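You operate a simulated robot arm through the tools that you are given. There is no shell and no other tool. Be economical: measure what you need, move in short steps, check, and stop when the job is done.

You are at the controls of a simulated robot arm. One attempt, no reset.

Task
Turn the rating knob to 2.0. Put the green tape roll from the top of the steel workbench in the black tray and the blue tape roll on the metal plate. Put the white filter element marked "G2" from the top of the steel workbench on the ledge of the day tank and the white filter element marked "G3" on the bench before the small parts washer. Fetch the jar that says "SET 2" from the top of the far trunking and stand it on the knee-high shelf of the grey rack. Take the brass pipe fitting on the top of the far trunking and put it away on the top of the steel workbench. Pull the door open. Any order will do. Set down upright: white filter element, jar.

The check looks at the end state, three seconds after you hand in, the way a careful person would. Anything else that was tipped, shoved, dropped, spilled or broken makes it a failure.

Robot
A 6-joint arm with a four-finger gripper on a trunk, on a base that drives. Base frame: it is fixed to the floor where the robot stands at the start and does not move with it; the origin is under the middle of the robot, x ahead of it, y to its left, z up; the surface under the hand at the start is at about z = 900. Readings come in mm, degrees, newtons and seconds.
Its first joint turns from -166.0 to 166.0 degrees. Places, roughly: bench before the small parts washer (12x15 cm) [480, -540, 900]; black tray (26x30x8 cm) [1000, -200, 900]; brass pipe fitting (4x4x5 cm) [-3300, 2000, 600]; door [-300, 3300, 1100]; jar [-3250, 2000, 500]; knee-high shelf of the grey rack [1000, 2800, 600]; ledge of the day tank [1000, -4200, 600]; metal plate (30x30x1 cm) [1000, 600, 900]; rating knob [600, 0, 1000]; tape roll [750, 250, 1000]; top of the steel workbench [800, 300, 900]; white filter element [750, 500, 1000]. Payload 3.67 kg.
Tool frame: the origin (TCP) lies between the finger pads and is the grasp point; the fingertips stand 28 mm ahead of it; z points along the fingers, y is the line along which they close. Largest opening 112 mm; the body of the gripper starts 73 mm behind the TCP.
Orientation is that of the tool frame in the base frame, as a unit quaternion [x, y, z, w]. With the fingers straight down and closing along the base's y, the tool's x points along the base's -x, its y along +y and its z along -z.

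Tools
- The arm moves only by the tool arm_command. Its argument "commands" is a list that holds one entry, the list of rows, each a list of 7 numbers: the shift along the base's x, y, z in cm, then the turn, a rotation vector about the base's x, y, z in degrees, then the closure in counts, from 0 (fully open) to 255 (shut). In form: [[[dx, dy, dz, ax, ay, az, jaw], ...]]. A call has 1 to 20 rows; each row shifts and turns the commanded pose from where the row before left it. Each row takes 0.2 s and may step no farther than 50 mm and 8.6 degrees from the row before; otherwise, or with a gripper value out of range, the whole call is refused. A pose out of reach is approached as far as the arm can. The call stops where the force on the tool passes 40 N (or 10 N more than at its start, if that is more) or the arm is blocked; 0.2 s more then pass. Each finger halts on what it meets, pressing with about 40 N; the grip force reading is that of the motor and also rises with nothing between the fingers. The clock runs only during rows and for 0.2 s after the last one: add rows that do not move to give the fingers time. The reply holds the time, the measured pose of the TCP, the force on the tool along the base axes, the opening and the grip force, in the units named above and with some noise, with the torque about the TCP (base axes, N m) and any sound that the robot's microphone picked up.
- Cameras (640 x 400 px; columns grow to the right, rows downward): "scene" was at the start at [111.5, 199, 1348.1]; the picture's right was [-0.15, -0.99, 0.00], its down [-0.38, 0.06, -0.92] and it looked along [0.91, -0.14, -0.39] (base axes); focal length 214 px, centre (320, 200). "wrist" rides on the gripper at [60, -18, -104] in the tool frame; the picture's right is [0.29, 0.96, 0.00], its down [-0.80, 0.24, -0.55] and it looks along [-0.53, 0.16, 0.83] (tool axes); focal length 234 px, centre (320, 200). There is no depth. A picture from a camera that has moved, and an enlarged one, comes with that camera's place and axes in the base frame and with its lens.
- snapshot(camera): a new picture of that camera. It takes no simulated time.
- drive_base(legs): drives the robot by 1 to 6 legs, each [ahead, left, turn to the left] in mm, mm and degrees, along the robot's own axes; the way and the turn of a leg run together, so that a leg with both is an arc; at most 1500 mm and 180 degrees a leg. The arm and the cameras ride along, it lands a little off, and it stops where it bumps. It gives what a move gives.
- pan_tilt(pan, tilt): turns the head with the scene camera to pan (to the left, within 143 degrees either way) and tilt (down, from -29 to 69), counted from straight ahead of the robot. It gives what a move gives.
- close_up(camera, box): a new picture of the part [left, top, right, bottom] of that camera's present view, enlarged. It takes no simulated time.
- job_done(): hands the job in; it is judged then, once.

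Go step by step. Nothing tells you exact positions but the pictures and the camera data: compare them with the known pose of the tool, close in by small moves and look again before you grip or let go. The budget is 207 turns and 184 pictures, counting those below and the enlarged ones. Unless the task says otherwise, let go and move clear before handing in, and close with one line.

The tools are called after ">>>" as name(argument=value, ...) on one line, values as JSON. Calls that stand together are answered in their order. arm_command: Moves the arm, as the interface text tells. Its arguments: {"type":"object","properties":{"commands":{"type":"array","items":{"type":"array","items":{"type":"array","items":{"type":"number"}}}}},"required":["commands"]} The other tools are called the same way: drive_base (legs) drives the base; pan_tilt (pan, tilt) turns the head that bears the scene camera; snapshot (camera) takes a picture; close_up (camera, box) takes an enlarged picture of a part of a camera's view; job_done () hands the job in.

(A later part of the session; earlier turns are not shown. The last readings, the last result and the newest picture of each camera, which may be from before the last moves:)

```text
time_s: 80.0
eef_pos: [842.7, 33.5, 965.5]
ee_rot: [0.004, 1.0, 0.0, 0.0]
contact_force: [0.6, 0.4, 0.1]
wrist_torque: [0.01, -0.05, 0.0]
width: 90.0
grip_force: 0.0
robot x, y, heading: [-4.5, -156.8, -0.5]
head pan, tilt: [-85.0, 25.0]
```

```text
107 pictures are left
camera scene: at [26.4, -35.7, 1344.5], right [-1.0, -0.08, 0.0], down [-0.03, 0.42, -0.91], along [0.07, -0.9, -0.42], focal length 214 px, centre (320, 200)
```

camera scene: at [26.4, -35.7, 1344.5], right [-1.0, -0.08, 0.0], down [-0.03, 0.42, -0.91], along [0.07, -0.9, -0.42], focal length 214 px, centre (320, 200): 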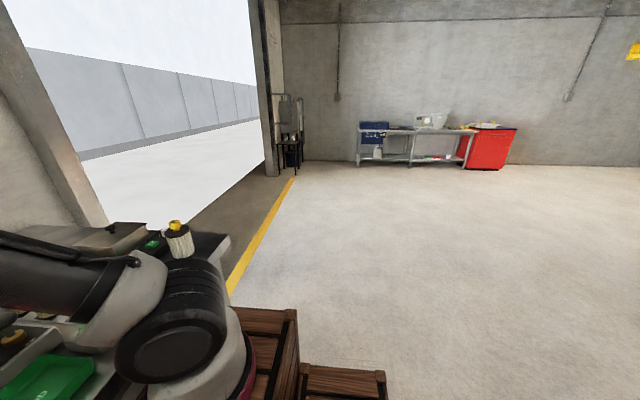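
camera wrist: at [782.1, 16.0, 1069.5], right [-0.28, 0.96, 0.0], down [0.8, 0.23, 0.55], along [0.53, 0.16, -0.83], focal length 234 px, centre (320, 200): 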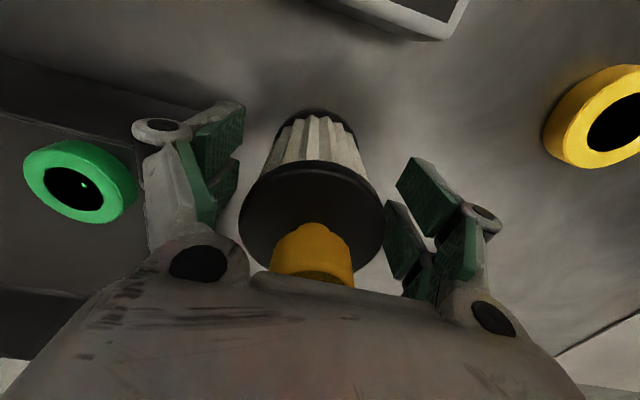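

>>> arm_command(commands=[[[0, 0, 0, 0, 0, 0, 130], [0, 0, 0, 0, 0, 0, 200], [0, 0, 0, 0, 0, 0, 200], [0, 0, 0, 0, 0, 0, 200], [0, 0, 3, 0, 0, 0, 200], [0, 0, 5, 0, 0, 0, 200], [0, 0, 5, 0, 0, 0, 200], [0, 0, 5, 0, 0, 0, 200], [0, 0, 4, 0, 0, 0, 200], [-4, -2.5, 0, 0, 0, 0, 200], [-4, -2.5, 0, 0, 0, 0, 200], [-4, -2.5, 0, 0, 0, 0, 200], [-4, -2.5, 0, 0, 0, 0, 200], [-4, -2, 0, 0, 0, 0, 200], [-4, -2, 0, 0, 0, 0, 200], [0, 0, 0, 0, 0, 0, 200]]])

>>> snapshot(camera="wrist")

```text
time_s: 83.4
eef_pos: [599.0, -106.8, 1189.7]
ee_rot: [0.003, 1.0, 0.001, 0.0]
contact_force: [1.1, -0.8, -1.2]
wrist_torque: [-0.01, 0.01, 0.01]
width: 62.9
grip_force: 40.0
robot x, y, heading: [-5.1, -157.7, -0.4]
head pan, tilt: [-85.0, 25.0]
```

```text
106 pictures are left
camera wrist: at [537.7, -124.1, 1293.4], right [-0.28, 0.96, 0.0], down [0.8, 0.23, 0.55], along [0.53, 0.16, -0.83], focal length 234 px, centre (320, 200)
```

wrist: 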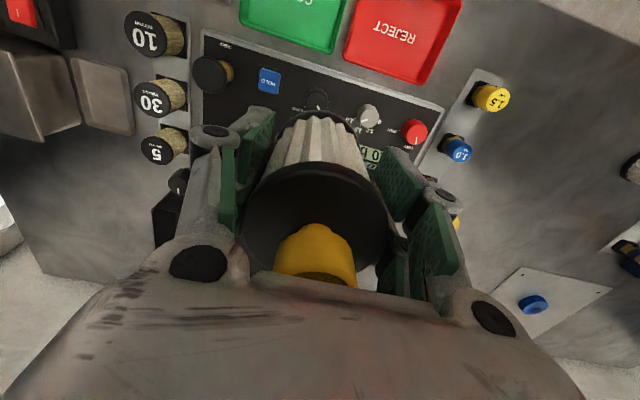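

>>> drive_base(legs=[[-450, 0, 0], [0, 0, -90], [1500, 0, 0], [500, 600, 0]])

>>> pan_tilt(pan=15, tilt=20)

>>> snapshot(camera="scene")

```text
time_s: 100.4
eef_pos: [205.3, -2679.3, 1191.1]
ee_rot: [0.709, 0.705, 0.0, 0.0]
contact_force: [0.7, 0.1, -2.1]
wrist_torque: [0.03, 0.01, 0.0]
width: 63.0
grip_force: 40.2
robot x, y, heading: [152.1, -2077.3, -90.5]
head pan, tilt: [-85.0, 25.0]
```

```text
time_s: 102.2
eef_pos: [205.1, -2679.2, 1190.4]
ee_rot: [0.708, 0.706, 0.0, 0.0]
contact_force: [-0.9, 0.3, -1.4]
wrist_torque: [-0.01, 0.0, -0.03]
width: 63.2
grip_force: 39.8
robot x, y, heading: [150.7, -2081.3, -90.3]
head pan, tilt: [15.0, 20.0]
```

```text
105 pictures are left
camera scene: at [390.4, -2191.2, 1352.6], right [-0.97, -0.26, 0.0], down [-0.09, 0.33, -0.94], along [0.24, -0.91, -0.34], focal length 214 px, centre (320, 200)
```

scene: 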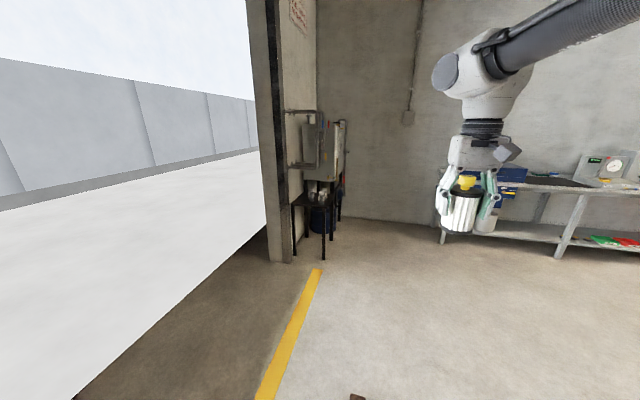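

>>> close_up(camera="scene", box=[260, 95, 388, 265])

```text
2.35 times, centred on (324, 180) of scene
camera zoom: at [390.4, -2191.2, 1352.6], right [-0.97, -0.26, 0.0], down [-0.09, 0.33, -0.94], along [0.24, -0.91, -0.34], focal length 505 px, centre (311, 247)
```

zoom: 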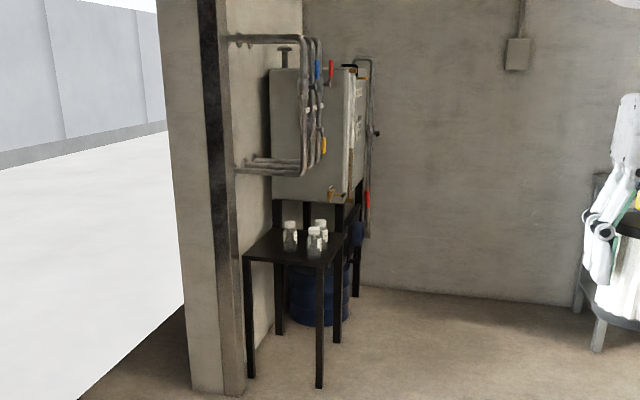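

The ledge is the black stand with three bottles on it, about x 815–1145, y −3990 to −4380, z 600. I drive closer and plan a free front-left spot.

>>> drive_base(legs=[[1000, 690, 0]])

>>> pan_tilt(pan=0, tilt=35)

>>> snapshot(camera="scene")

>>> snapshot(camera="wrist")

```text
time_s: 108.3
eef_pos: [889.7, -3690.7, 1189.8]
ee_rot: [0.708, 0.707, -0.001, 0.0]
contact_force: [0.2, 0.3, -1.2]
wrist_torque: [-0.01, 0.01, 0.01]
width: 63.1
grip_force: 40.3
robot x, y, heading: [834.4, -3088.7, -90.3]
head pan, tilt: [15.0, 20.0]
```

```text
time_s: 109.1
eef_pos: [888.8, -3692.2, 1189.3]
ee_rot: [0.709, 0.705, -0.001, 0.001]
contact_force: [1.1, -0.3, -0.9]
wrist_torque: [0.02, -0.01, 0.0]
width: 63.1
grip_force: 40.0
robot x, y, heading: [834.8, -3087.2, -90.2]
head pan, tilt: [0.0, 35.0]
```

```text
103 pictures are left
camera scene: at [1050.1, -3200.9, 1328.8], right [-1.0, 0.0, 0.0], down [0.0, 0.57, -0.82], along [0.0, -0.82, -0.57], focal length 214 px, centre (320, 200)
```

scene: 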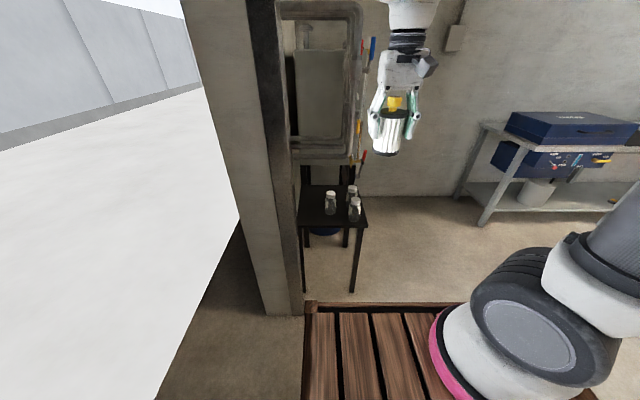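

```text
102 pictures are left
camera wrist: at [870.7, -3632.2, 1293.6], right [0.96, 0.29, 0.0], down [0.24, -0.8, 0.55], along [0.16, -0.53, -0.83], focal length 234 px, centre (320, 200)
```

wrist: 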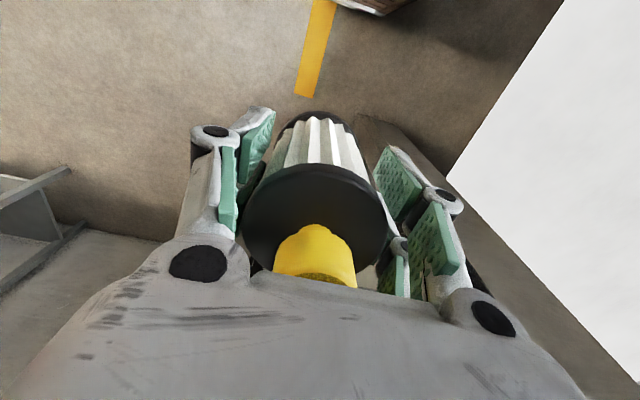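

>>> close_up(camera="scene", box=[270, 0, 430, 240])

>>> pan_tilt(pan=5, tilt=10)

>>> close_up(camera="scene", box=[230, 40, 390, 300])

```text
1.67 times, centred on (350, 120) of scene
camera zoom: at [1050.1, -3200.9, 1328.8], right [-1.0, 0.0, 0.0], down [0.0, 0.57, -0.82], along [0.0, -0.82, -0.57], focal length 358 px, centre (270, 333)
```

zoom: 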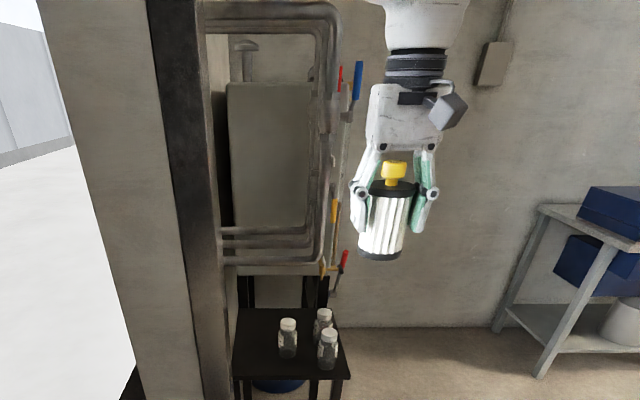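

```text
time_s: 110.0
eef_pos: [889.5, -3691.0, 1190.3]
ee_rot: [0.708, 0.706, 0.0, -0.001]
contact_force: [-0.3, 1.1, -1.6]
wrist_torque: [0.05, 0.02, 0.01]
width: 62.9
grip_force: 40.0
robot x, y, heading: [833.1, -3093.6, -90.0]
head pan, tilt: [5.0, 10.0]
```

```text
1.54 times, centred on (310, 170) of scene
camera zoom: at [1058.1, -3205.5, 1368.8], right [-1.0, -0.08, 0.0], down [-0.01, 0.17, -0.98], along [0.08, -0.98, -0.17], focal length 330 px, centre (335, 246)
```

zoom: 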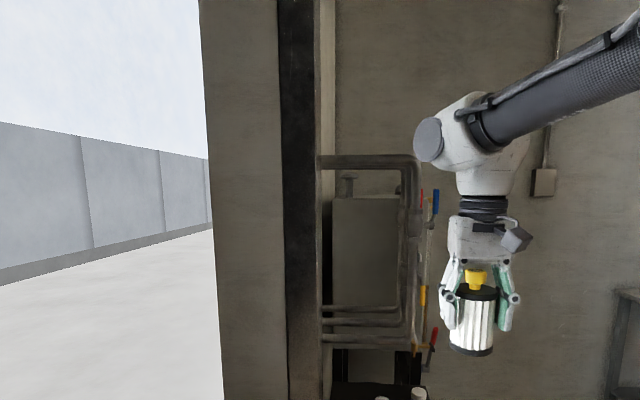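

Pipes overhang the ledge, so I need a side view to judge clearances. I drive to the right side and look across.

>>> drive_base(legs=[[500, -700, 0]])

>>> pan_tilt(pan=62, tilt=30)

>>> snapshot(camera="scene")

```text
time_s: 114.5
eef_pos: [194.7, -4174.2, 1190.0]
ee_rot: [0.704, 0.71, 0.0, 0.0]
contact_force: [0.0, 0.3, -1.5]
wrist_torque: [0.02, -0.04, 0.02]
width: 63.1
grip_force: 40.3
robot x, y, heading: [133.8, -3576.2, -89.5]
head pan, tilt: [5.0, 10.0]
```

```text
time_s: 115.8
eef_pos: [195.2, -4175.5, 1189.8]
ee_rot: [0.704, 0.71, 0.0, 0.0]
contact_force: [0.2, -0.7, -1.7]
wrist_torque: [0.03, -0.01, 0.0]
width: 62.8
grip_force: 39.9
robot x, y, heading: [133.2, -3578.4, -89.7]
head pan, tilt: [62.0, 30.0]
```

```text
99 pictures are left
camera scene: at [430.1, -3637.0, 1336.6], right [-0.46, -0.89, 0.0], down [-0.44, 0.23, -0.87], along [0.77, -0.4, -0.5], focal length 214 px, centre (320, 200)
```

scene: 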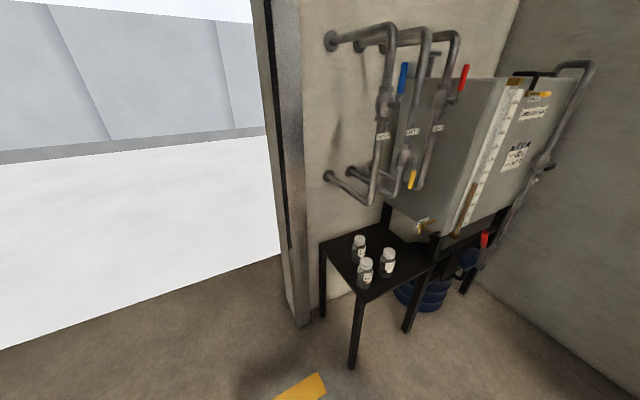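

>>> close_up(camera="scene", box=[300, 140, 500, 320])

```text
2.22 times, centred on (400, 230) of scene
camera zoom: at [430.1, -3637.0, 1336.6], right [-0.46, -0.89, 0.0], down [-0.44, 0.23, -0.87], along [0.77, -0.4, -0.5], focal length 477 px, centre (142, 133)
```

zoom: 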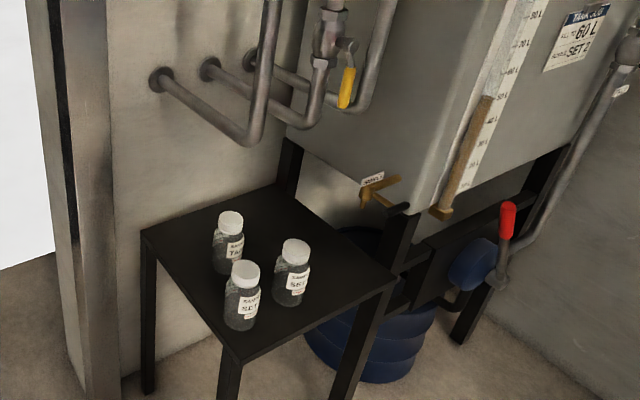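

Pipes at z≈950 overhang the whole ledge, so a vertical hand cannot set G2 down there. I'll go back to the workbench, set G2 down and regrasp it with the hand tilted back so it can reach beneath the pipes.

>>> drive_base(legs=[[-1500, -300, 0], [-1500, -283, 0], [-680, 0, 0], [0, 0, 89.7], [400, 0, 0]])

>>> pan_tilt(pan=-5, tilt=35)

>>> snapshot(camera="scene")

>>> snapshot(camera="wrist")

```text
refused: leg 1 is longer than a leg can be; nothing moved
```

```text
time_s: 117.2
eef_pos: [195.0, -4174.8, 1189.8]
ee_rot: [0.704, 0.71, -0.001, 0.0]
contact_force: [-0.4, -0.4, -1.9]
wrist_torque: [0.0, 0.01, 0.01]
width: 62.7
grip_force: 39.8
robot x, y, heading: [131.2, -3576.3, -89.3]
head pan, tilt: [-5.0, 35.0]
```

```text
97 pictures are left
camera scene: at [343.1, -3683.0, 1328.8], right [-1.0, 0.08, 0.0], down [0.04, 0.57, -0.82], along [-0.06, -0.82, -0.57], focal length 214 px, centre (320, 200)
```

scene: 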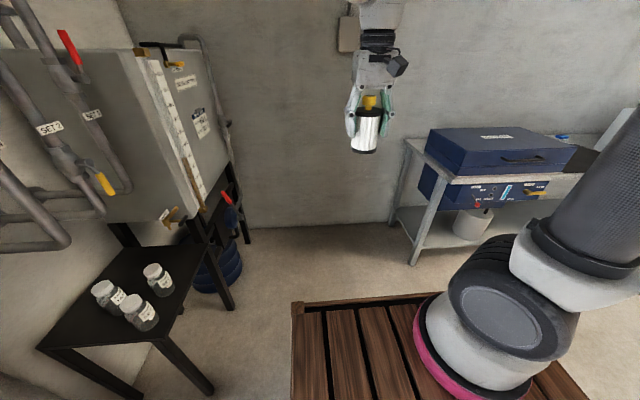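

```text
96 pictures are left
camera wrist: at [176.4, -4116.6, 1293.6], right [0.96, 0.3, 0.0], down [0.25, -0.8, 0.55], along [0.16, -0.53, -0.83], focal length 234 px, centre (320, 200)
```

wrist: 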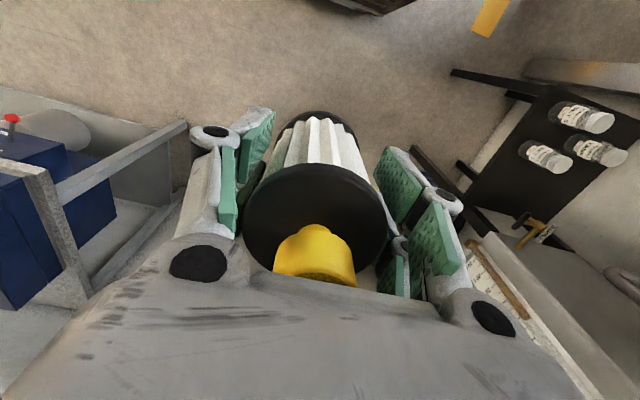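

>>> drive_base(legs=[[-1450, -290, 0], [-1450, -290, 0], [-780, 0, 0], [0, 0, 89.5], [400, 0, 0]])

>>> snapshot(camera="scene")

>>> snapshot(camera="wrist")

```text
time_s: 141.3
eef_pos: [482.2, 191.1, 1190.4]
ee_rot: [-0.015, 1.0, 0.0, 0.0]
contact_force: [0.3, 0.3, -2.1]
wrist_torque: [0.01, 0.03, -0.01]
width: 63.0
grip_force: 40.3
robot x, y, heading: [-115.0, 118.5, 1.8]
head pan, tilt: [-5.0, 35.0]
```

```text
95 pictures are left
camera scene: at [-15.2, 326.8, 1328.7], right [-0.06, -1.0, 0.0], down [-0.57, 0.03, -0.82], along [0.82, -0.05, -0.57], focal length 214 px, centre (320, 200)
```

scene: 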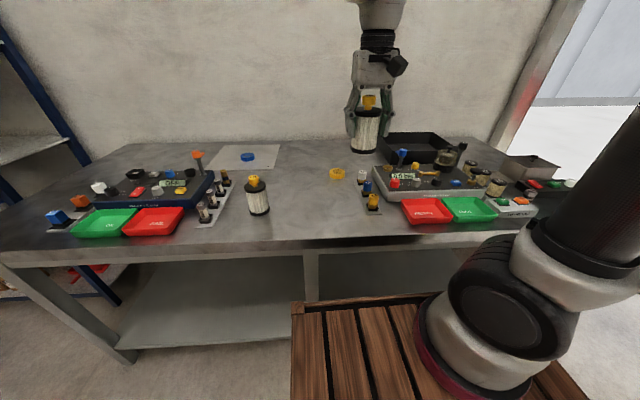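

```text
94 pictures are left
camera wrist: at [422.2, 170.9, 1293.6], right [-0.32, 0.95, 0.0], down [0.79, 0.26, 0.55], along [0.53, 0.18, -0.83], focal length 234 px, centre (320, 200)
```

wrist: 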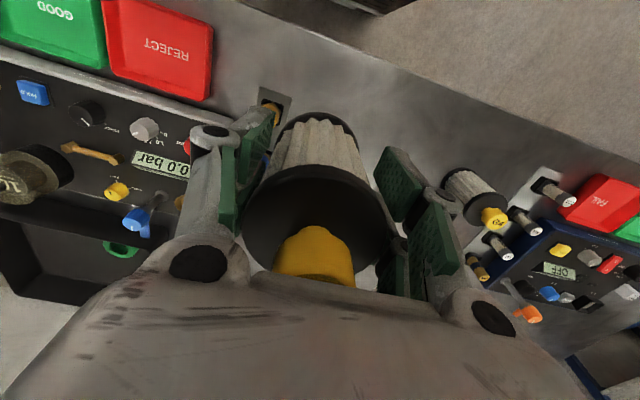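

Place G2 temporarily at free spot (600,320).

>>> arm_command(commands=[[[3, 3.2, 0, 0, 0, 0, 200], [3, 3.2, 0, 0, 0, 0, 200], [3, 3.2, 0, 0, 0, 0, 200], [2.8, 3.2, 0, 0, 0, 0, 200], [0, 0, -5, 0, 0, 0, 200], [0, 0, -5, 0, 0, 0, 200], [0, 0, -5, 0, 0, 0, 200], [0, 0, -4, 0, 0, 0, 200], [0, 0, -2, 0, 0, 0, 200], [0, 0, 0, 0, 0, 0, 200]]])

>>> snapshot(camera="scene")

```text
time_s: 143.5
eef_pos: [599.7, 320.4, 980.3]
ee_rot: [-0.015, 1.0, 0.0, 0.0]
contact_force: [-0.1, -0.5, -2.1]
wrist_torque: [-0.01, 0.02, 0.01]
width: 63.1
grip_force: 40.0
robot x, y, heading: [-120.1, 116.0, 1.6]
head pan, tilt: [-5.0, 35.0]
```

```text
93 pictures are left
camera scene: at [-15.2, 326.9, 1328.7], right [-0.06, -1.0, 0.0], down [-0.57, 0.03, -0.82], along [0.82, -0.05, -0.57], focal length 214 px, centre (320, 200)
```

scene: 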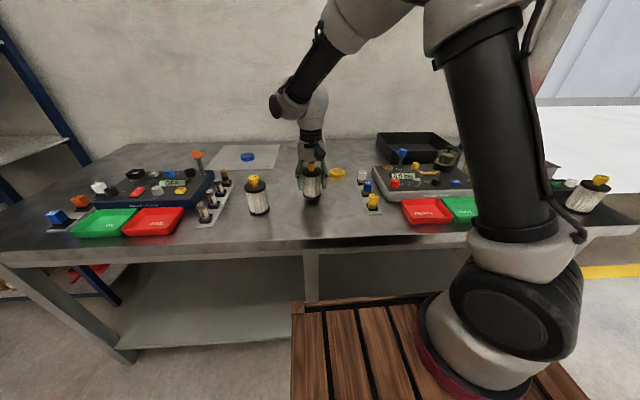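

>>> arm_command(commands=[[[0, 0, -0.8, 0, 0, 0, 200], [0, 0, -0.4, 0, 0, 0, 200], [0, 0, -0.2, 0, 0, 0, 200], [0, 0, 0, 0, 0, 0, 200]]])

```text
time_s: 144.5
eef_pos: [600.8, 319.5, 967.0]
ee_rot: [-0.015, 1.0, 0.0, 0.0]
contact_force: [-1.6, 0.2, 2.7]
wrist_torque: [0.05, 0.0, 0.02]
width: 63.2
grip_force: 40.0
robot x, y, heading: [-114.8, 117.7, 1.8]
head pan, tilt: [-5.0, 35.0]
```

In contact: release, lift, and tilt the hand 35° back.

>>> arm_command(commands=[[[0, 0, 0, 0, 0, 0, 130], [0, 0, 0, 0, 0, 0, 60], [0, 0, 0, 0, 0, 0, 0], [0, 0, 3, 0, 0, 0, 0], [0, 0, 5, 0, 0, 0, 0], [0, 0, 5, 0, 0, 0, 0], [0, 0, 3, 0, 0, 0, 0], [0, 0, 0, 0, -7, 0, 0], [0, 0, 0, 0, -7, 0, 0], [0, 0, 0, 0, -7, 0, 0], [0, 0, 0, 0, -7, 0, 0], [0, 0, 0, 0, -7, 0, 0], [0, 0, 0, 0, 0, 0, 0]]])

>>> snapshot(camera="wrist")

>>> snapshot(camera="scene")

```text
time_s: 147.3
eef_pos: [599.7, 319.2, 1124.9]
ee_rot: [-0.015, 0.954, -0.004, 0.301]
contact_force: [0.4, -0.1, 0.9]
wrist_torque: [-0.04, 0.01, 0.02]
width: 112.1
grip_force: 0.0
robot x, y, heading: [-118.8, 117.9, 1.8]
head pan, tilt: [-5.0, 35.0]
```

```text
92 pictures are left
camera wrist: at [491.1, 298.4, 1176.1], right [-0.26, 0.95, -0.18], down [0.33, 0.26, 0.91], along [0.91, 0.18, -0.38], focal length 234 px, centre (320, 200)
```

wrist: 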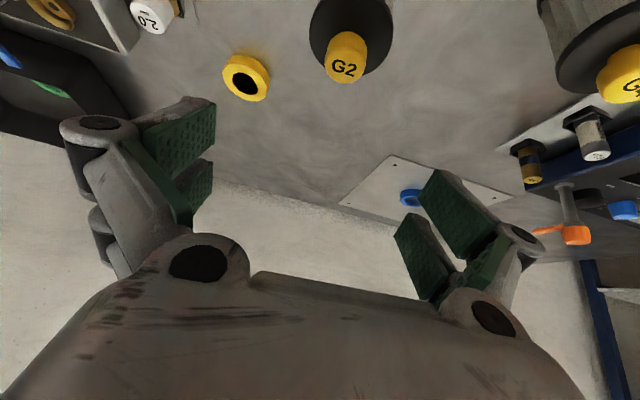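

```text
91 pictures are left
camera scene: at [-15.2, 326.9, 1328.7], right [-0.06, -1.0, 0.0], down [-0.57, 0.03, -0.82], along [0.82, -0.05, -0.57], focal length 214 px, centre (320, 200)
```

scene: 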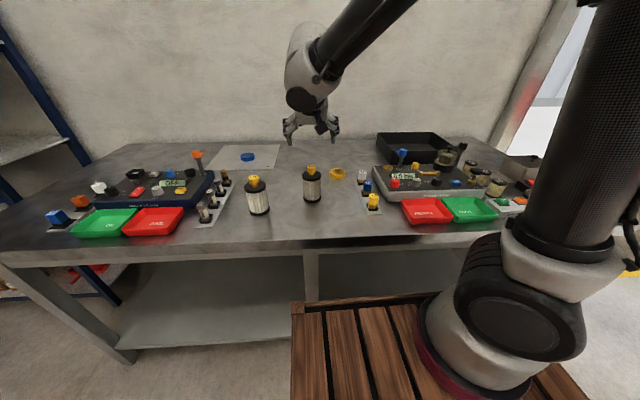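

>>> arm_command(commands=[[[0, 0, -5, 0, 0, 0, 0], [0, 0, -4, 0, 0, 0, 0], [0, 0, 0, 0, 0, 0, 0]]])

>>> snapshot(camera="wrist")

>>> close_up(camera="scene", box=[240, 100, 400, 220])

```text
time_s: 148.1
eef_pos: [602.7, 318.9, 1037.7]
ee_rot: [-0.015, 0.954, -0.004, 0.3]
contact_force: [0.0, 0.1, 0.4]
wrist_torque: [-0.02, 0.03, 0.0]
width: 112.0
grip_force: 0.0
robot x, y, heading: [-113.8, 121.5, 1.7]
head pan, tilt: [-5.0, 35.0]
```

```text
90 pictures are left
camera wrist: at [492.2, 298.6, 1088.9], right [-0.26, 0.95, -0.18], down [0.33, 0.26, 0.91], along [0.91, 0.18, -0.38], focal length 234 px, centre (320, 200)
```

wrist: 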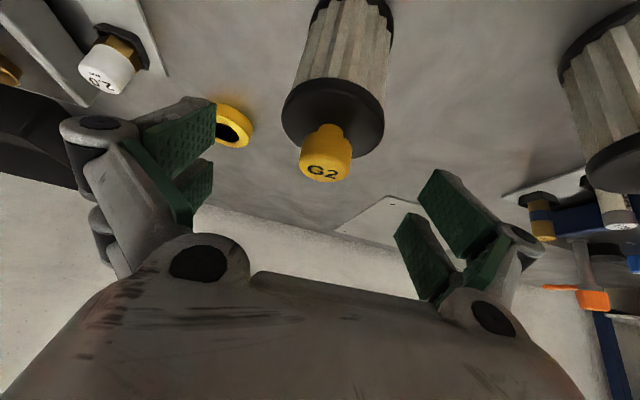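

```text
3.33 times, centred on (320, 160) of scene
camera zoom: at [-15.3, 326.8, 1328.8], right [-0.06, -1.0, 0.0], down [-0.57, 0.03, -0.82], along [0.82, -0.05, -0.57], focal length 715 px, centre (320, 333)
```

zoom: 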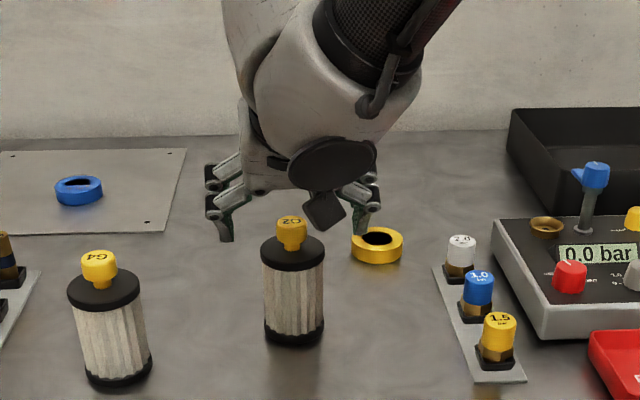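

>>> arm_command(commands=[[[-0.2, 0, -4, 0, 0, 0, 0], [0, 0, -3.2, 0, 0, 0, 0], [0, 0, 0, 0, 0, 0, 0]]])

>>> snapshot(camera="wrist")

>>> close_up(camera="scene", box=[240, 100, 400, 220])

```text
time_s: 148.9
eef_pos: [597.7, 319.4, 965.1]
ee_rot: [-0.014, 0.954, -0.004, 0.301]
contact_force: [0.1, 0.1, 0.4]
wrist_torque: [0.01, -0.01, -0.01]
width: 112.1
grip_force: 0.1
robot x, y, heading: [-117.7, 116.7, 1.7]
head pan, tilt: [-5.0, 35.0]
```

```text
88 pictures are left
camera wrist: at [489.0, 298.5, 1017.1], right [-0.26, 0.95, -0.18], down [0.33, 0.26, 0.91], along [0.91, 0.18, -0.38], focal length 234 px, centre (320, 200)
```

wrist: 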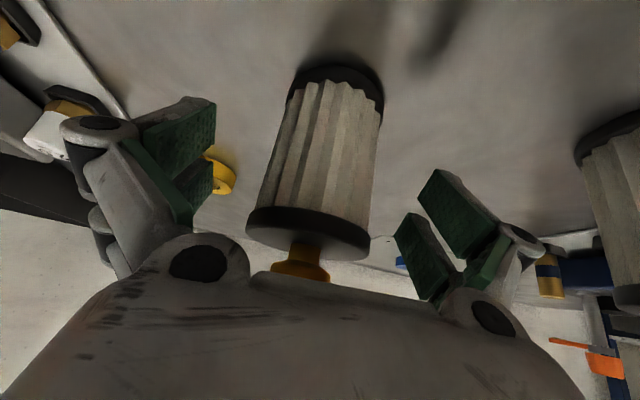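

```text
3.33 times, centred on (320, 160) of scene
camera zoom: at [-15.3, 326.8, 1328.8], right [-0.06, -1.0, 0.0], down [-0.57, 0.03, -0.82], along [0.82, -0.05, -0.57], focal length 715 px, centre (320, 333)
```

zoom: 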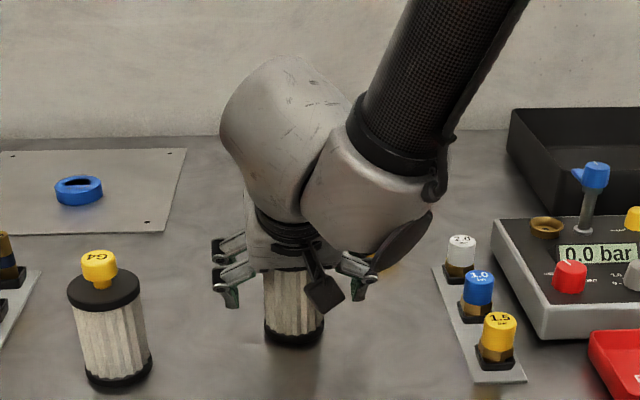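

>>> arm_command(commands=[[[0, 0, 0, 0, 0, 0, 100], [0, 0, 0, 0, 0, 0, 200], [0, 0, 0, 0, 0, 0, 200], [0, 0, 0, 0, 0, 0, 200], [0, 0, 3, 0, 0, 0, 200], [0, 0, 5, 0, 0, 0, 200], [0, 0, 5, 0, 0, 0, 200], [0, 0, 5, 0, 0, 0, 200], [0, 0, 3, 0, 0, 0, 200], [0, 0, 0, 0, 0, 0, 200]]])

>>> snapshot(camera="scene")

```text
time_s: 151.1
eef_pos: [598.3, 322.1, 1175.2]
ee_rot: [-0.014, 0.954, -0.004, 0.3]
contact_force: [0.6, -0.4, -1.4]
wrist_torque: [0.0, 0.04, -0.04]
width: 62.4
grip_force: 39.9
robot x, y, heading: [-114.4, 115.6, 1.5]
head pan, tilt: [-5.0, 35.0]
```

```text
86 pictures are left
camera scene: at [-15.2, 326.9, 1328.7], right [-0.06, -1.0, 0.0], down [-0.57, 0.03, -0.82], along [0.82, -0.05, -0.57], focal length 214 px, centre (320, 200)
```

scene: 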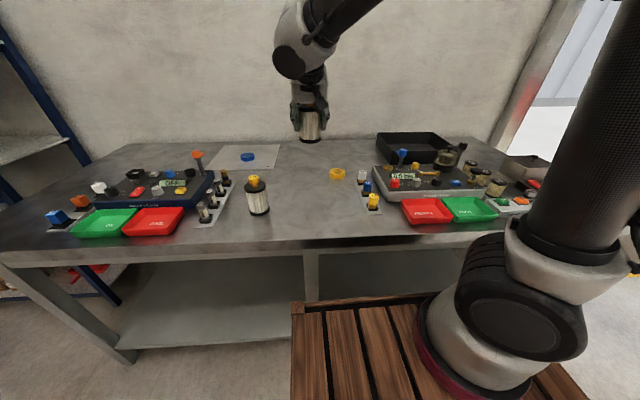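

G2 is held at the tilted grip. Drive to the right side of the day tank, keeping heading 0.

>>> drive_base(legs=[[-400, 0, -1.6], [0, -1480, 0], [0, -1480, 0], [250, -1200, 0]])

>>> pan_tilt(pan=-15, tilt=20)

>>> snapshot(camera="scene")

```text
time_s: 173.1
eef_pos: [315.2, -3910.2, 1174.5]
ee_rot: [0.037, 0.953, -0.02, 0.3]
contact_force: [-0.4, 0.4, -1.7]
wrist_torque: [0.02, 0.03, -0.02]
width: 62.9
grip_force: 40.1
robot x, y, heading: [-420.3, -4035.4, -4.4]
head pan, tilt: [-5.0, 35.0]
```

```text
time_s: 173.9
eef_pos: [315.6, -3910.9, 1174.1]
ee_rot: [0.037, 0.953, -0.021, 0.3]
contact_force: [0.2, -0.4, -1.5]
wrist_torque: [0.02, 0.05, 0.01]
width: 62.4
grip_force: 39.9
robot x, y, heading: [-416.3, -4037.7, -4.3]
head pan, tilt: [-15.0, 20.0]
```

```text
85 pictures are left
camera scene: at [-292.2, -3855.4, 1352.5], right [-0.33, -0.94, 0.0], down [-0.32, 0.11, -0.94], along [0.89, -0.31, -0.34], focal length 214 px, centre (320, 200)
```

scene: 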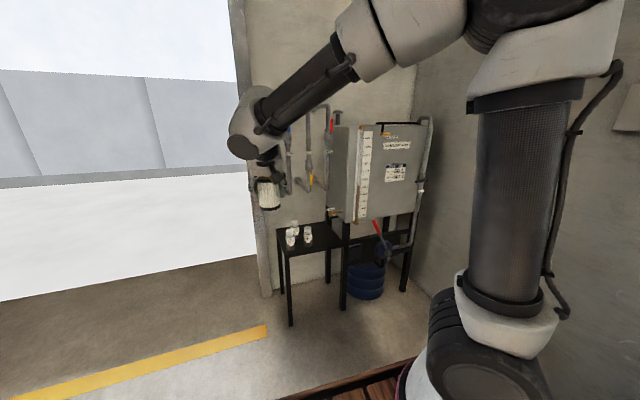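

>>> drive_base(legs=[[0, 0, 4.3], [250, -290, 0]])

>>> arm_command(commands=[[[0, -5, 0, 0, 0, 0, 200], [0, -5, 0, 0, 0, 0, 200], [0, -4.5, 0, 0, 0, 0, 200], [0, 0, 0, 0, 0, 0, 200]]])

>>> pan_tilt(pan=-5, tilt=30)

>>> snapshot(camera="scene")

```text
time_s: 176.8
eef_pos: [554.1, -4143.8, 1175.1]
ee_rot: [-0.002, 0.954, -0.008, 0.301]
contact_force: [-0.4, 0.4, -1.2]
wrist_torque: [-0.01, -0.01, 0.03]
width: 62.1
grip_force: 39.9
robot x, y, heading: [-168.2, -4327.9, -0.0]
head pan, tilt: [-15.0, 20.0]
```

```text
time_s: 177.8
eef_pos: [553.8, -4287.9, 1172.7]
ee_rot: [-0.001, 0.954, -0.009, 0.3]
contact_force: [0.2, 0.1, -1.3]
wrist_torque: [0.05, -0.01, 0.01]
width: 62.0
grip_force: 40.4
robot x, y, heading: [-164.3, -4328.0, -0.0]
head pan, tilt: [-15.0, 20.0]
```

```text
time_s: 178.5
eef_pos: [553.9, -4288.5, 1172.1]
ee_rot: [-0.002, 0.954, -0.008, 0.301]
contact_force: [0.1, 0.4, -1.9]
wrist_torque: [0.01, 0.07, 0.01]
width: 62.3
grip_force: 40.3
robot x, y, heading: [-170.2, -4326.6, -0.0]
head pan, tilt: [-5.0, 30.0]
```

```text
84 pictures are left
camera scene: at [-56.5, -4121.5, 1336.6], right [-0.09, -1.0, 0.0], down [-0.5, 0.04, -0.87], along [0.86, -0.07, -0.5], focal length 214 px, centre (320, 200)
```

scene: 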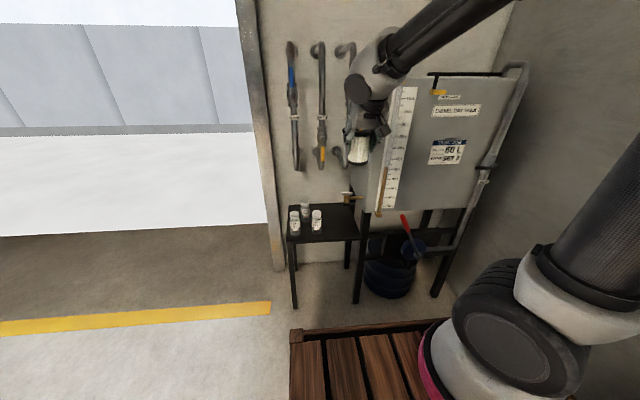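

>>> close_up(camera="scene", box=[270, 120, 398, 260])

```text
2.86 times, centred on (334, 190) of scene
camera zoom: at [-56.5, -4121.5, 1336.6], right [-0.09, -1.0, 0.0], down [-0.5, 0.04, -0.87], along [0.86, -0.07, -0.5], focal length 613 px, centre (280, 229)
```

zoom: 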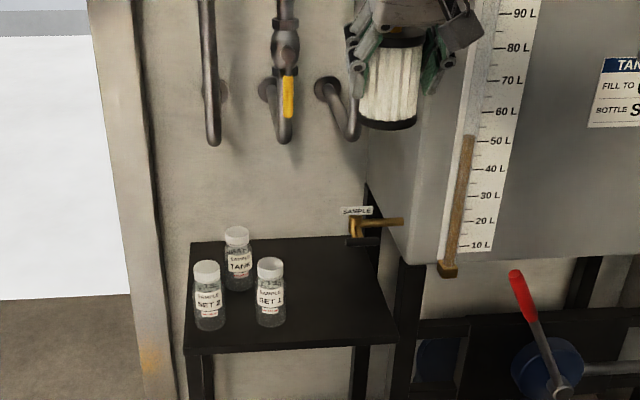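

The sample valve sits at about (864,−4328,796), clear of the planned spot (848,−4280). I drive forward, then lower the hand beside the ledge.

>>> drive_base(legs=[[150, 0, 0]])

>>> arm_command(commands=[[[0, 0.4, -5, 0, 0, 0, 200], [0, 0.4, -5, 0, 0, 0, 200], [0, 0, -5, 0, 0, 0, 200], [0, 0, -5, 0, 0, 0, 200], [0, 0, -5, 0, 0, 0, 200], [0, 0, -5, 0, 0, 0, 200], [0, 0, -5, 0, 0, 0, 200], [0, 0, -5, 0, 0, 0, 200], [0, 0, -4, 0, 0, 0, 200], [0, 0, -3, 0, 0, 0, 200], [0, 0, 0, 0, 0, 0, 200]]])

>>> snapshot(camera="scene")

>>> snapshot(camera="wrist")

```text
time_s: 179.9
eef_pos: [706.0, -4285.1, 1172.9]
ee_rot: [-0.003, 0.954, -0.009, 0.301]
contact_force: [-0.3, 0.4, -2.2]
wrist_torque: [-0.03, -0.01, -0.03]
width: 62.4
grip_force: 40.1
robot x, y, heading: [-14.4, -4327.1, 0.3]
head pan, tilt: [-5.0, 30.0]
```

```text
refused: row 1 steps farther than a row can; nothing moved
```

```text
82 pictures are left
camera scene: at [95.9, -4120.5, 1336.5], right [-0.08, -1.0, 0.0], down [-0.5, 0.04, -0.87], along [0.86, -0.07, -0.5], focal length 214 px, centre (320, 200)
```

scene: 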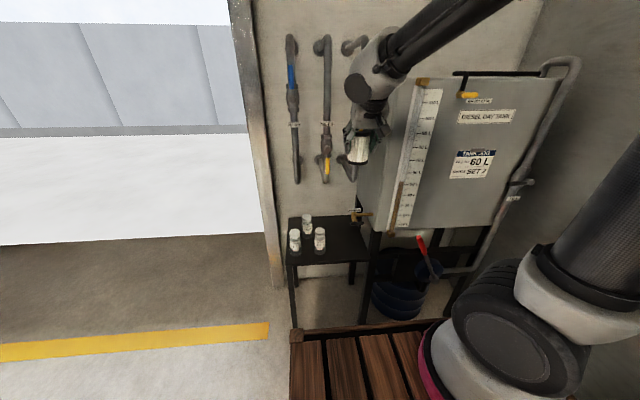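

```text
81 pictures are left
camera wrist: at [598.2, -4303.5, 1222.7], right [-0.24, 0.95, -0.18], down [0.34, 0.26, 0.91], along [0.91, 0.15, -0.38], focal length 234 px, centre (320, 200)
```

wrist: 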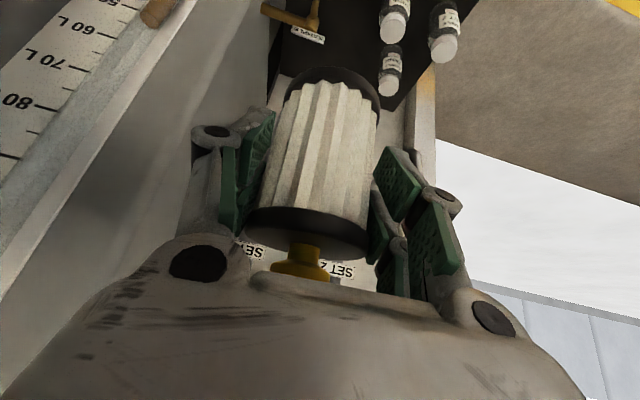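

>>> arm_command(commands=[[[0, 0.5, -4.5, 0, 0, 0, 200], [0, 0, -5, 0, 0, 0, 200], [0, 0, -5, 0, 0, 0, 200], [0, 0, -5, 0, 0, 0, 200], [0, 0, -5, 0, 0, 0, 200], [0, 0, -5, 0, 0, 0, 200], [0, 0, -5, 0, 0, 0, 200], [0, 0, -5, 0, 0, 0, 200], [0, 0, -4, 0, 0, 0, 200], [0, 0, -3.5, 0, 0, 0, 200], [0, 0, 0, 0, 0, 0, 200]]])

>>> snapshot(camera="scene")

>>> snapshot(camera="wrist")

```text
time_s: 182.3
eef_pos: [760.6, -4283.9, 755.3]
ee_rot: [-0.009, 0.956, -0.031, 0.293]
contact_force: [-0.2, -0.5, -1.9]
wrist_torque: [-0.03, 0.03, 0.0]
width: 62.3
grip_force: 40.4
out of reach, approached as far as the arm can: row 7, 8, 9, 10
robot x, y, heading: [-11.0, -4328.7, 0.3]
head pan, tilt: [-5.0, 30.0]
```

```text
80 pictures are left
camera scene: at [95.9, -4120.4, 1336.5], right [-0.08, -1.0, 0.0], down [-0.5, 0.04, -0.87], along [0.86, -0.07, -0.5], focal length 214 px, centre (320, 200)
```

scene: 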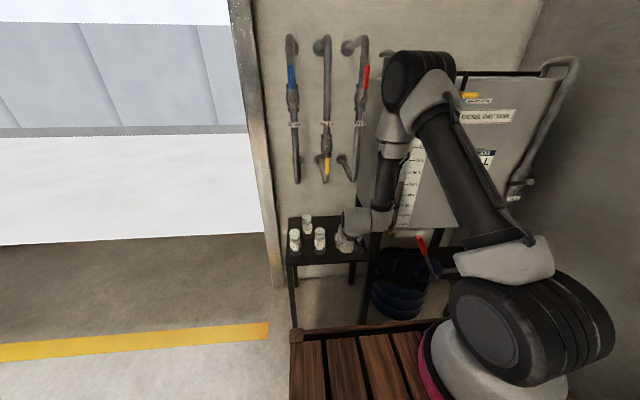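

```text
79 pictures are left
camera wrist: at [651.8, -4299.5, 808.5], right [-0.24, 0.95, -0.22], down [0.35, 0.3, 0.89], along [0.91, 0.13, -0.4], focal length 234 px, centre (320, 200)
```

wrist: 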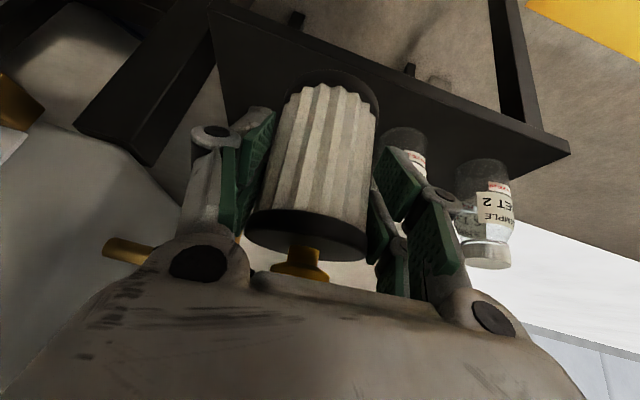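

The low pose deflected outward (minimum reach); the hand is now below pipe level. I advance gently and see where it settles.

>>> arm_command(commands=[[[3, 0, 0, 0, 0, 0, 200], [0, 0, 0, 0, 0, 0, 200]]])

```text
time_s: 182.9
eef_pos: [795.8, -4277.5, 762.3]
ee_rot: [-0.004, 0.955, -0.021, 0.297]
contact_force: [-0.2, -0.1, -0.8]
wrist_torque: [0.0, 0.0, 0.04]
width: 62.6
grip_force: 40.5
out of reach, approached as far as the arm can: row 1
robot x, y, heading: [-13.4, -4325.6, 0.2]
head pan, tilt: [-5.0, 30.0]
```

>>> drive_base(legs=[[-110, 0, 0]])

>>> arm_command(commands=[[[2, 0, 0, 0, 0, 0, 200], [2, 0, 0, 0, 0, 0, 200], [2, 0, -1, 0, 0, 0, 200], [0, 0, 0, 0, 0, 0, 200]]])

```text
time_s: 184.1
eef_pos: [681.6, -4276.9, 760.6]
ee_rot: [-0.004, 0.954, -0.021, 0.298]
contact_force: [-0.5, 0.3, -0.9]
wrist_torque: [0.0, 0.04, -0.03]
width: 62.4
grip_force: 39.9
robot x, y, heading: [-127.7, -4328.1, 0.3]
head pan, tilt: [-5.0, 30.0]
```

```text
time_s: 185.1
eef_pos: [741.1, -4279.1, 750.8]
ee_rot: [-0.004, 0.954, -0.02, 0.298]
contact_force: [0.2, 0.3, -1.9]
wrist_torque: [0.01, 0.04, -0.03]
width: 62.5
grip_force: 40.1
robot x, y, heading: [-124.1, -4325.6, 0.5]
head pan, tilt: [-5.0, 30.0]
```

>>> arm_command(commands=[[[0, 0, -3, 0, 0, 0, 200], [0, 0, -2.5, 0, 0, 0, 200], [0, 0, 0, 0, 0, 0, 200]]])

>>> snapshot(camera="wrist")

>>> snapshot(camera="scene")

```text
time_s: 185.9
eef_pos: [742.7, -4276.0, 696.4]
ee_rot: [-0.004, 0.955, -0.021, 0.296]
contact_force: [-0.2, 0.3, -1.2]
wrist_torque: [-0.02, 0.03, 0.0]
width: 62.3
grip_force: 40.4
robot x, y, heading: [-126.7, -4327.8, 0.3]
head pan, tilt: [-5.0, 30.0]
```

```text
78 pictures are left
camera wrist: at [632.9, -4293.5, 749.0], right [-0.23, 0.95, -0.21], down [0.34, 0.28, 0.9], along [0.91, 0.14, -0.39], focal length 234 px, centre (320, 200)
```

wrist: 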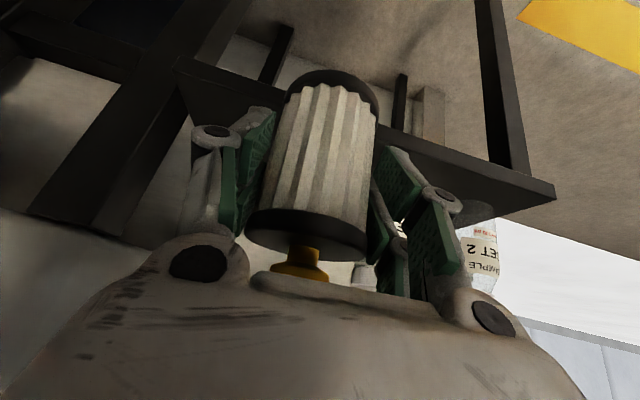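

```text
77 pictures are left
camera scene: at [-18.1, -4121.1, 1336.5], right [-0.08, -1.0, 0.0], down [-0.5, 0.04, -0.87], along [0.86, -0.07, -0.5], focal length 214 px, centre (320, 200)
```

scene: 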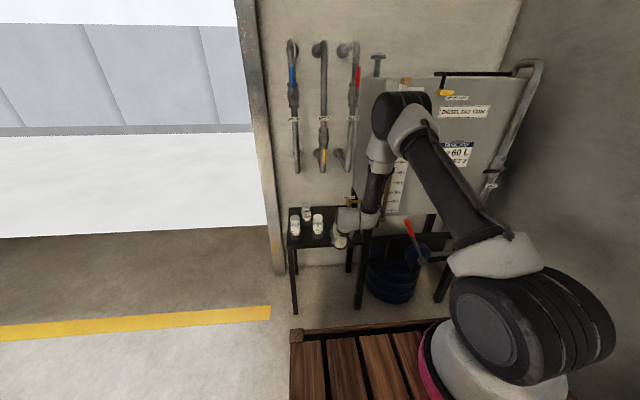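

The elbow would come close to the tank on a straight approach. I back out and come in at a 25° angle from the north-west instead.

>>> drive_base(legs=[[-200, 0, 0], [0, 414, 0], [0, 0, -25.3], [205, 95, 0]])

>>> pan_tilt(pan=-5, tilt=30)

>>> snapshot(camera="scene")

>>> snapshot(camera="wrist")

```text
time_s: 192.2
eef_pos: [695.2, -4264.0, 697.8]
ee_rot: [0.214, 0.931, -0.088, 0.283]
contact_force: [-0.3, 0.4, -2.0]
wrist_torque: [0.01, 0.04, 0.02]
width: 62.5
grip_force: 39.8
robot x, y, heading: [-103.7, -3925.2, -25.9]
head pan, tilt: [-5.0, 30.0]
```

```text
time_s: 192.8
eef_pos: [695.6, -4265.1, 695.9]
ee_rot: [0.214, 0.931, -0.089, 0.283]
contact_force: [-0.4, -0.1, -1.1]
wrist_torque: [0.02, 0.03, 0.01]
width: 62.3
grip_force: 39.9
robot x, y, heading: [-103.6, -3925.0, -26.0]
head pan, tilt: [-5.0, 30.0]
```

```text
76 pictures are left
camera scene: at [83.9, -3787.8, 1336.5], right [-0.51, -0.86, 0.0], down [-0.43, 0.26, -0.87], along [0.74, -0.45, -0.5], focal length 214 px, centre (320, 200)
```

scene: 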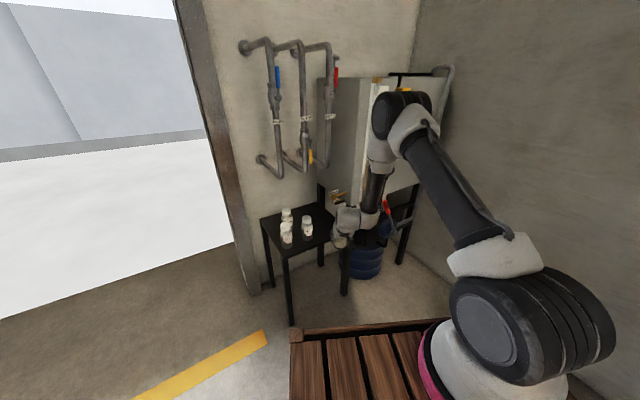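

```text
75 pictures are left
camera wrist: at [590.5, -4231.0, 749.1], right [0.21, 0.95, -0.21], down [0.43, 0.1, 0.9], along [0.88, -0.28, -0.39], focal length 234 px, centre (320, 200)
```

wrist: 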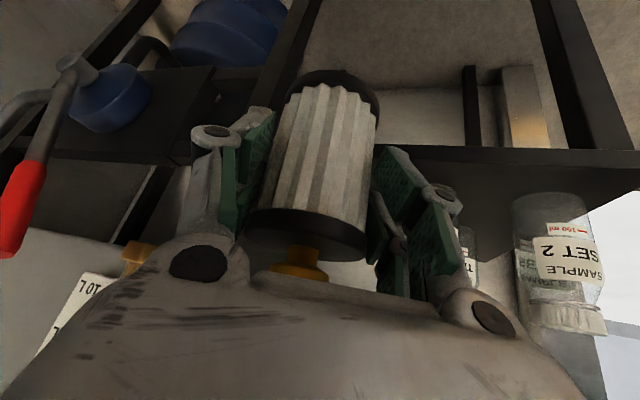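

>>> arm_command(commands=[[[3, -0.3, 0, 0, 0, 0, 200], [3, -0.3, 0, 0, 0, 0, 200], [2, -0.2, 0, 0, 0, 0, 200], [0, 0, 0, 0, 0, 0, 200]]])

>>> close_up(camera="scene", box=[250, 150, 410, 270])

>>> snapshot(camera="wrist")

```text
time_s: 193.8
eef_pos: [776.8, -4274.3, 695.5]
ee_rot: [0.214, 0.931, -0.088, 0.283]
contact_force: [0.5, 0.2, -1.9]
wrist_torque: [0.05, 0.05, -0.02]
width: 62.5
grip_force: 39.8
robot x, y, heading: [-105.4, -3924.6, -26.0]
head pan, tilt: [-5.0, 30.0]
```

```text
3.33 times, centred on (330, 210) of scene
camera zoom: at [83.9, -3787.8, 1336.5], right [-0.51, -0.86, 0.0], down [-0.43, 0.26, -0.87], along [0.74, -0.45, -0.5], focal length 715 px, centre (287, 167)
```

zoom: 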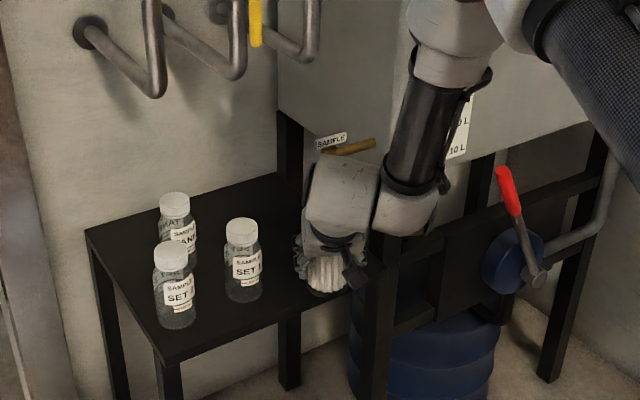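

```text
73 pictures are left
camera wrist: at [672.3, -4239.7, 748.9], right [0.21, 0.95, -0.2], down [0.43, 0.1, 0.9], along [0.88, -0.28, -0.39], focal length 234 px, centre (320, 200)
```

wrist: 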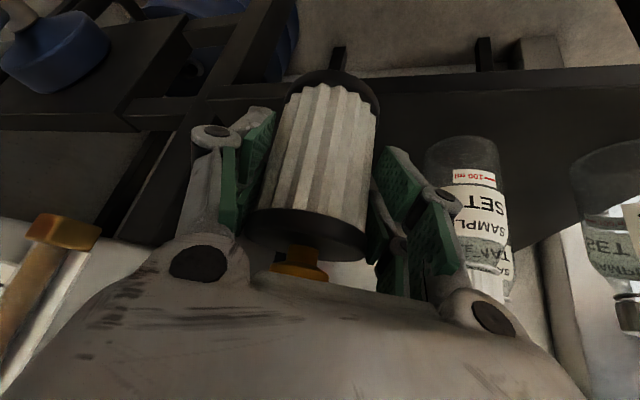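

>>> arm_command(commands=[[[2.2, -0.3, 0, 0, 0, 0, 200], [2.2, -0.3, 0, 0, 0, 0, 200], [2.1, -0.3, -1, 0, 0, 0, 200], [0, 0, 0, 0, 0, 0, 200]]])

>>> close_up(camera="scene", box=[250, 150, 410, 270])

>>> snapshot(camera="wrist")

```text
time_s: 194.8
eef_pos: [839.8, -4280.9, 685.3]
ee_rot: [0.214, 0.93, -0.089, 0.284]
contact_force: [-0.5, 0.0, -1.6]
wrist_torque: [0.04, 0.01, -0.01]
width: 62.6
grip_force: 40.0
robot x, y, heading: [-106.6, -3925.6, -26.1]
head pan, tilt: [-5.0, 30.0]
```

```text
3.33 times, centred on (330, 210) of scene
camera zoom: at [83.9, -3787.8, 1336.5], right [-0.51, -0.86, 0.0], down [-0.43, 0.26, -0.87], along [0.74, -0.45, -0.5], focal length 715 px, centre (287, 167)
```

zoom: 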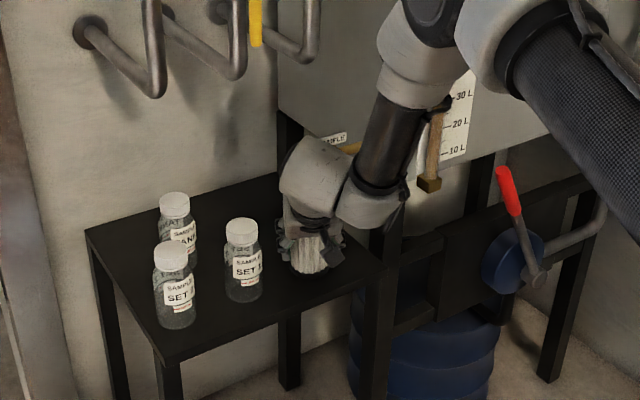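

```text
71 pictures are left
camera wrist: at [735.5, -4248.3, 737.8], right [0.21, 0.95, -0.21], down [0.43, 0.1, 0.9], along [0.88, -0.28, -0.39], focal length 234 px, centre (320, 200)
```

wrist: 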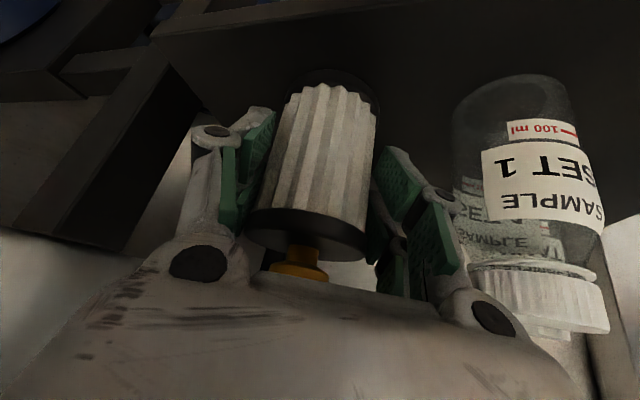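

>>> arm_command(commands=[[[0, 0, -1, 0, 0, 0, 200], [0, 0, -0.5, 0, 0, 0, 200], [0, 0, 0, 0, 0, 0, 200]]])

```text
time_s: 195.6
eef_pos: [838.5, -4281.8, 670.0]
ee_rot: [0.214, 0.93, -0.089, 0.284]
contact_force: [0.6, -0.2, -1.9]
wrist_torque: [0.02, 0.05, 0.0]
width: 62.3
grip_force: 40.2
robot x, y, heading: [-103.2, -3925.0, -25.9]
head pan, tilt: [-5.0, 30.0]
```

Before touching down I correct a ~1.6° attitude error so the filter stands square, then lower to contact.

>>> arm_command(commands=[[[0, 0, 0, 1.2, -1.1, 0.5, 200], [0, 0, -0.2, 0, 0, 0, 200], [0, 0, 0, 0, 0, 0, 200]]])

>>> arm_command(commands=[[[0, 0, -0.2, 0, 0, 0, 200], [0, 0, 0, 0, 0, 0, 200]]])

```text
time_s: 196.4
eef_pos: [838.6, -4282.8, 669.7]
ee_rot: [0.213, 0.93, -0.075, 0.292]
contact_force: [-0.2, -0.9, -1.8]
wrist_torque: [0.04, 0.0, 0.01]
width: 62.5
grip_force: 40.0
robot x, y, heading: [-108.5, -3923.5, -25.9]
head pan, tilt: [-5.0, 30.0]
```

```text
time_s: 197.0
eef_pos: [839.7, -4280.7, 668.7]
ee_rot: [0.213, 0.93, -0.075, 0.291]
contact_force: [0.6, 0.0, -2.4]
wrist_torque: [0.01, 0.0, 0.03]
width: 62.4
grip_force: 40.1
robot x, y, heading: [-104.5, -3922.7, -25.9]
head pan, tilt: [-5.0, 30.0]
```

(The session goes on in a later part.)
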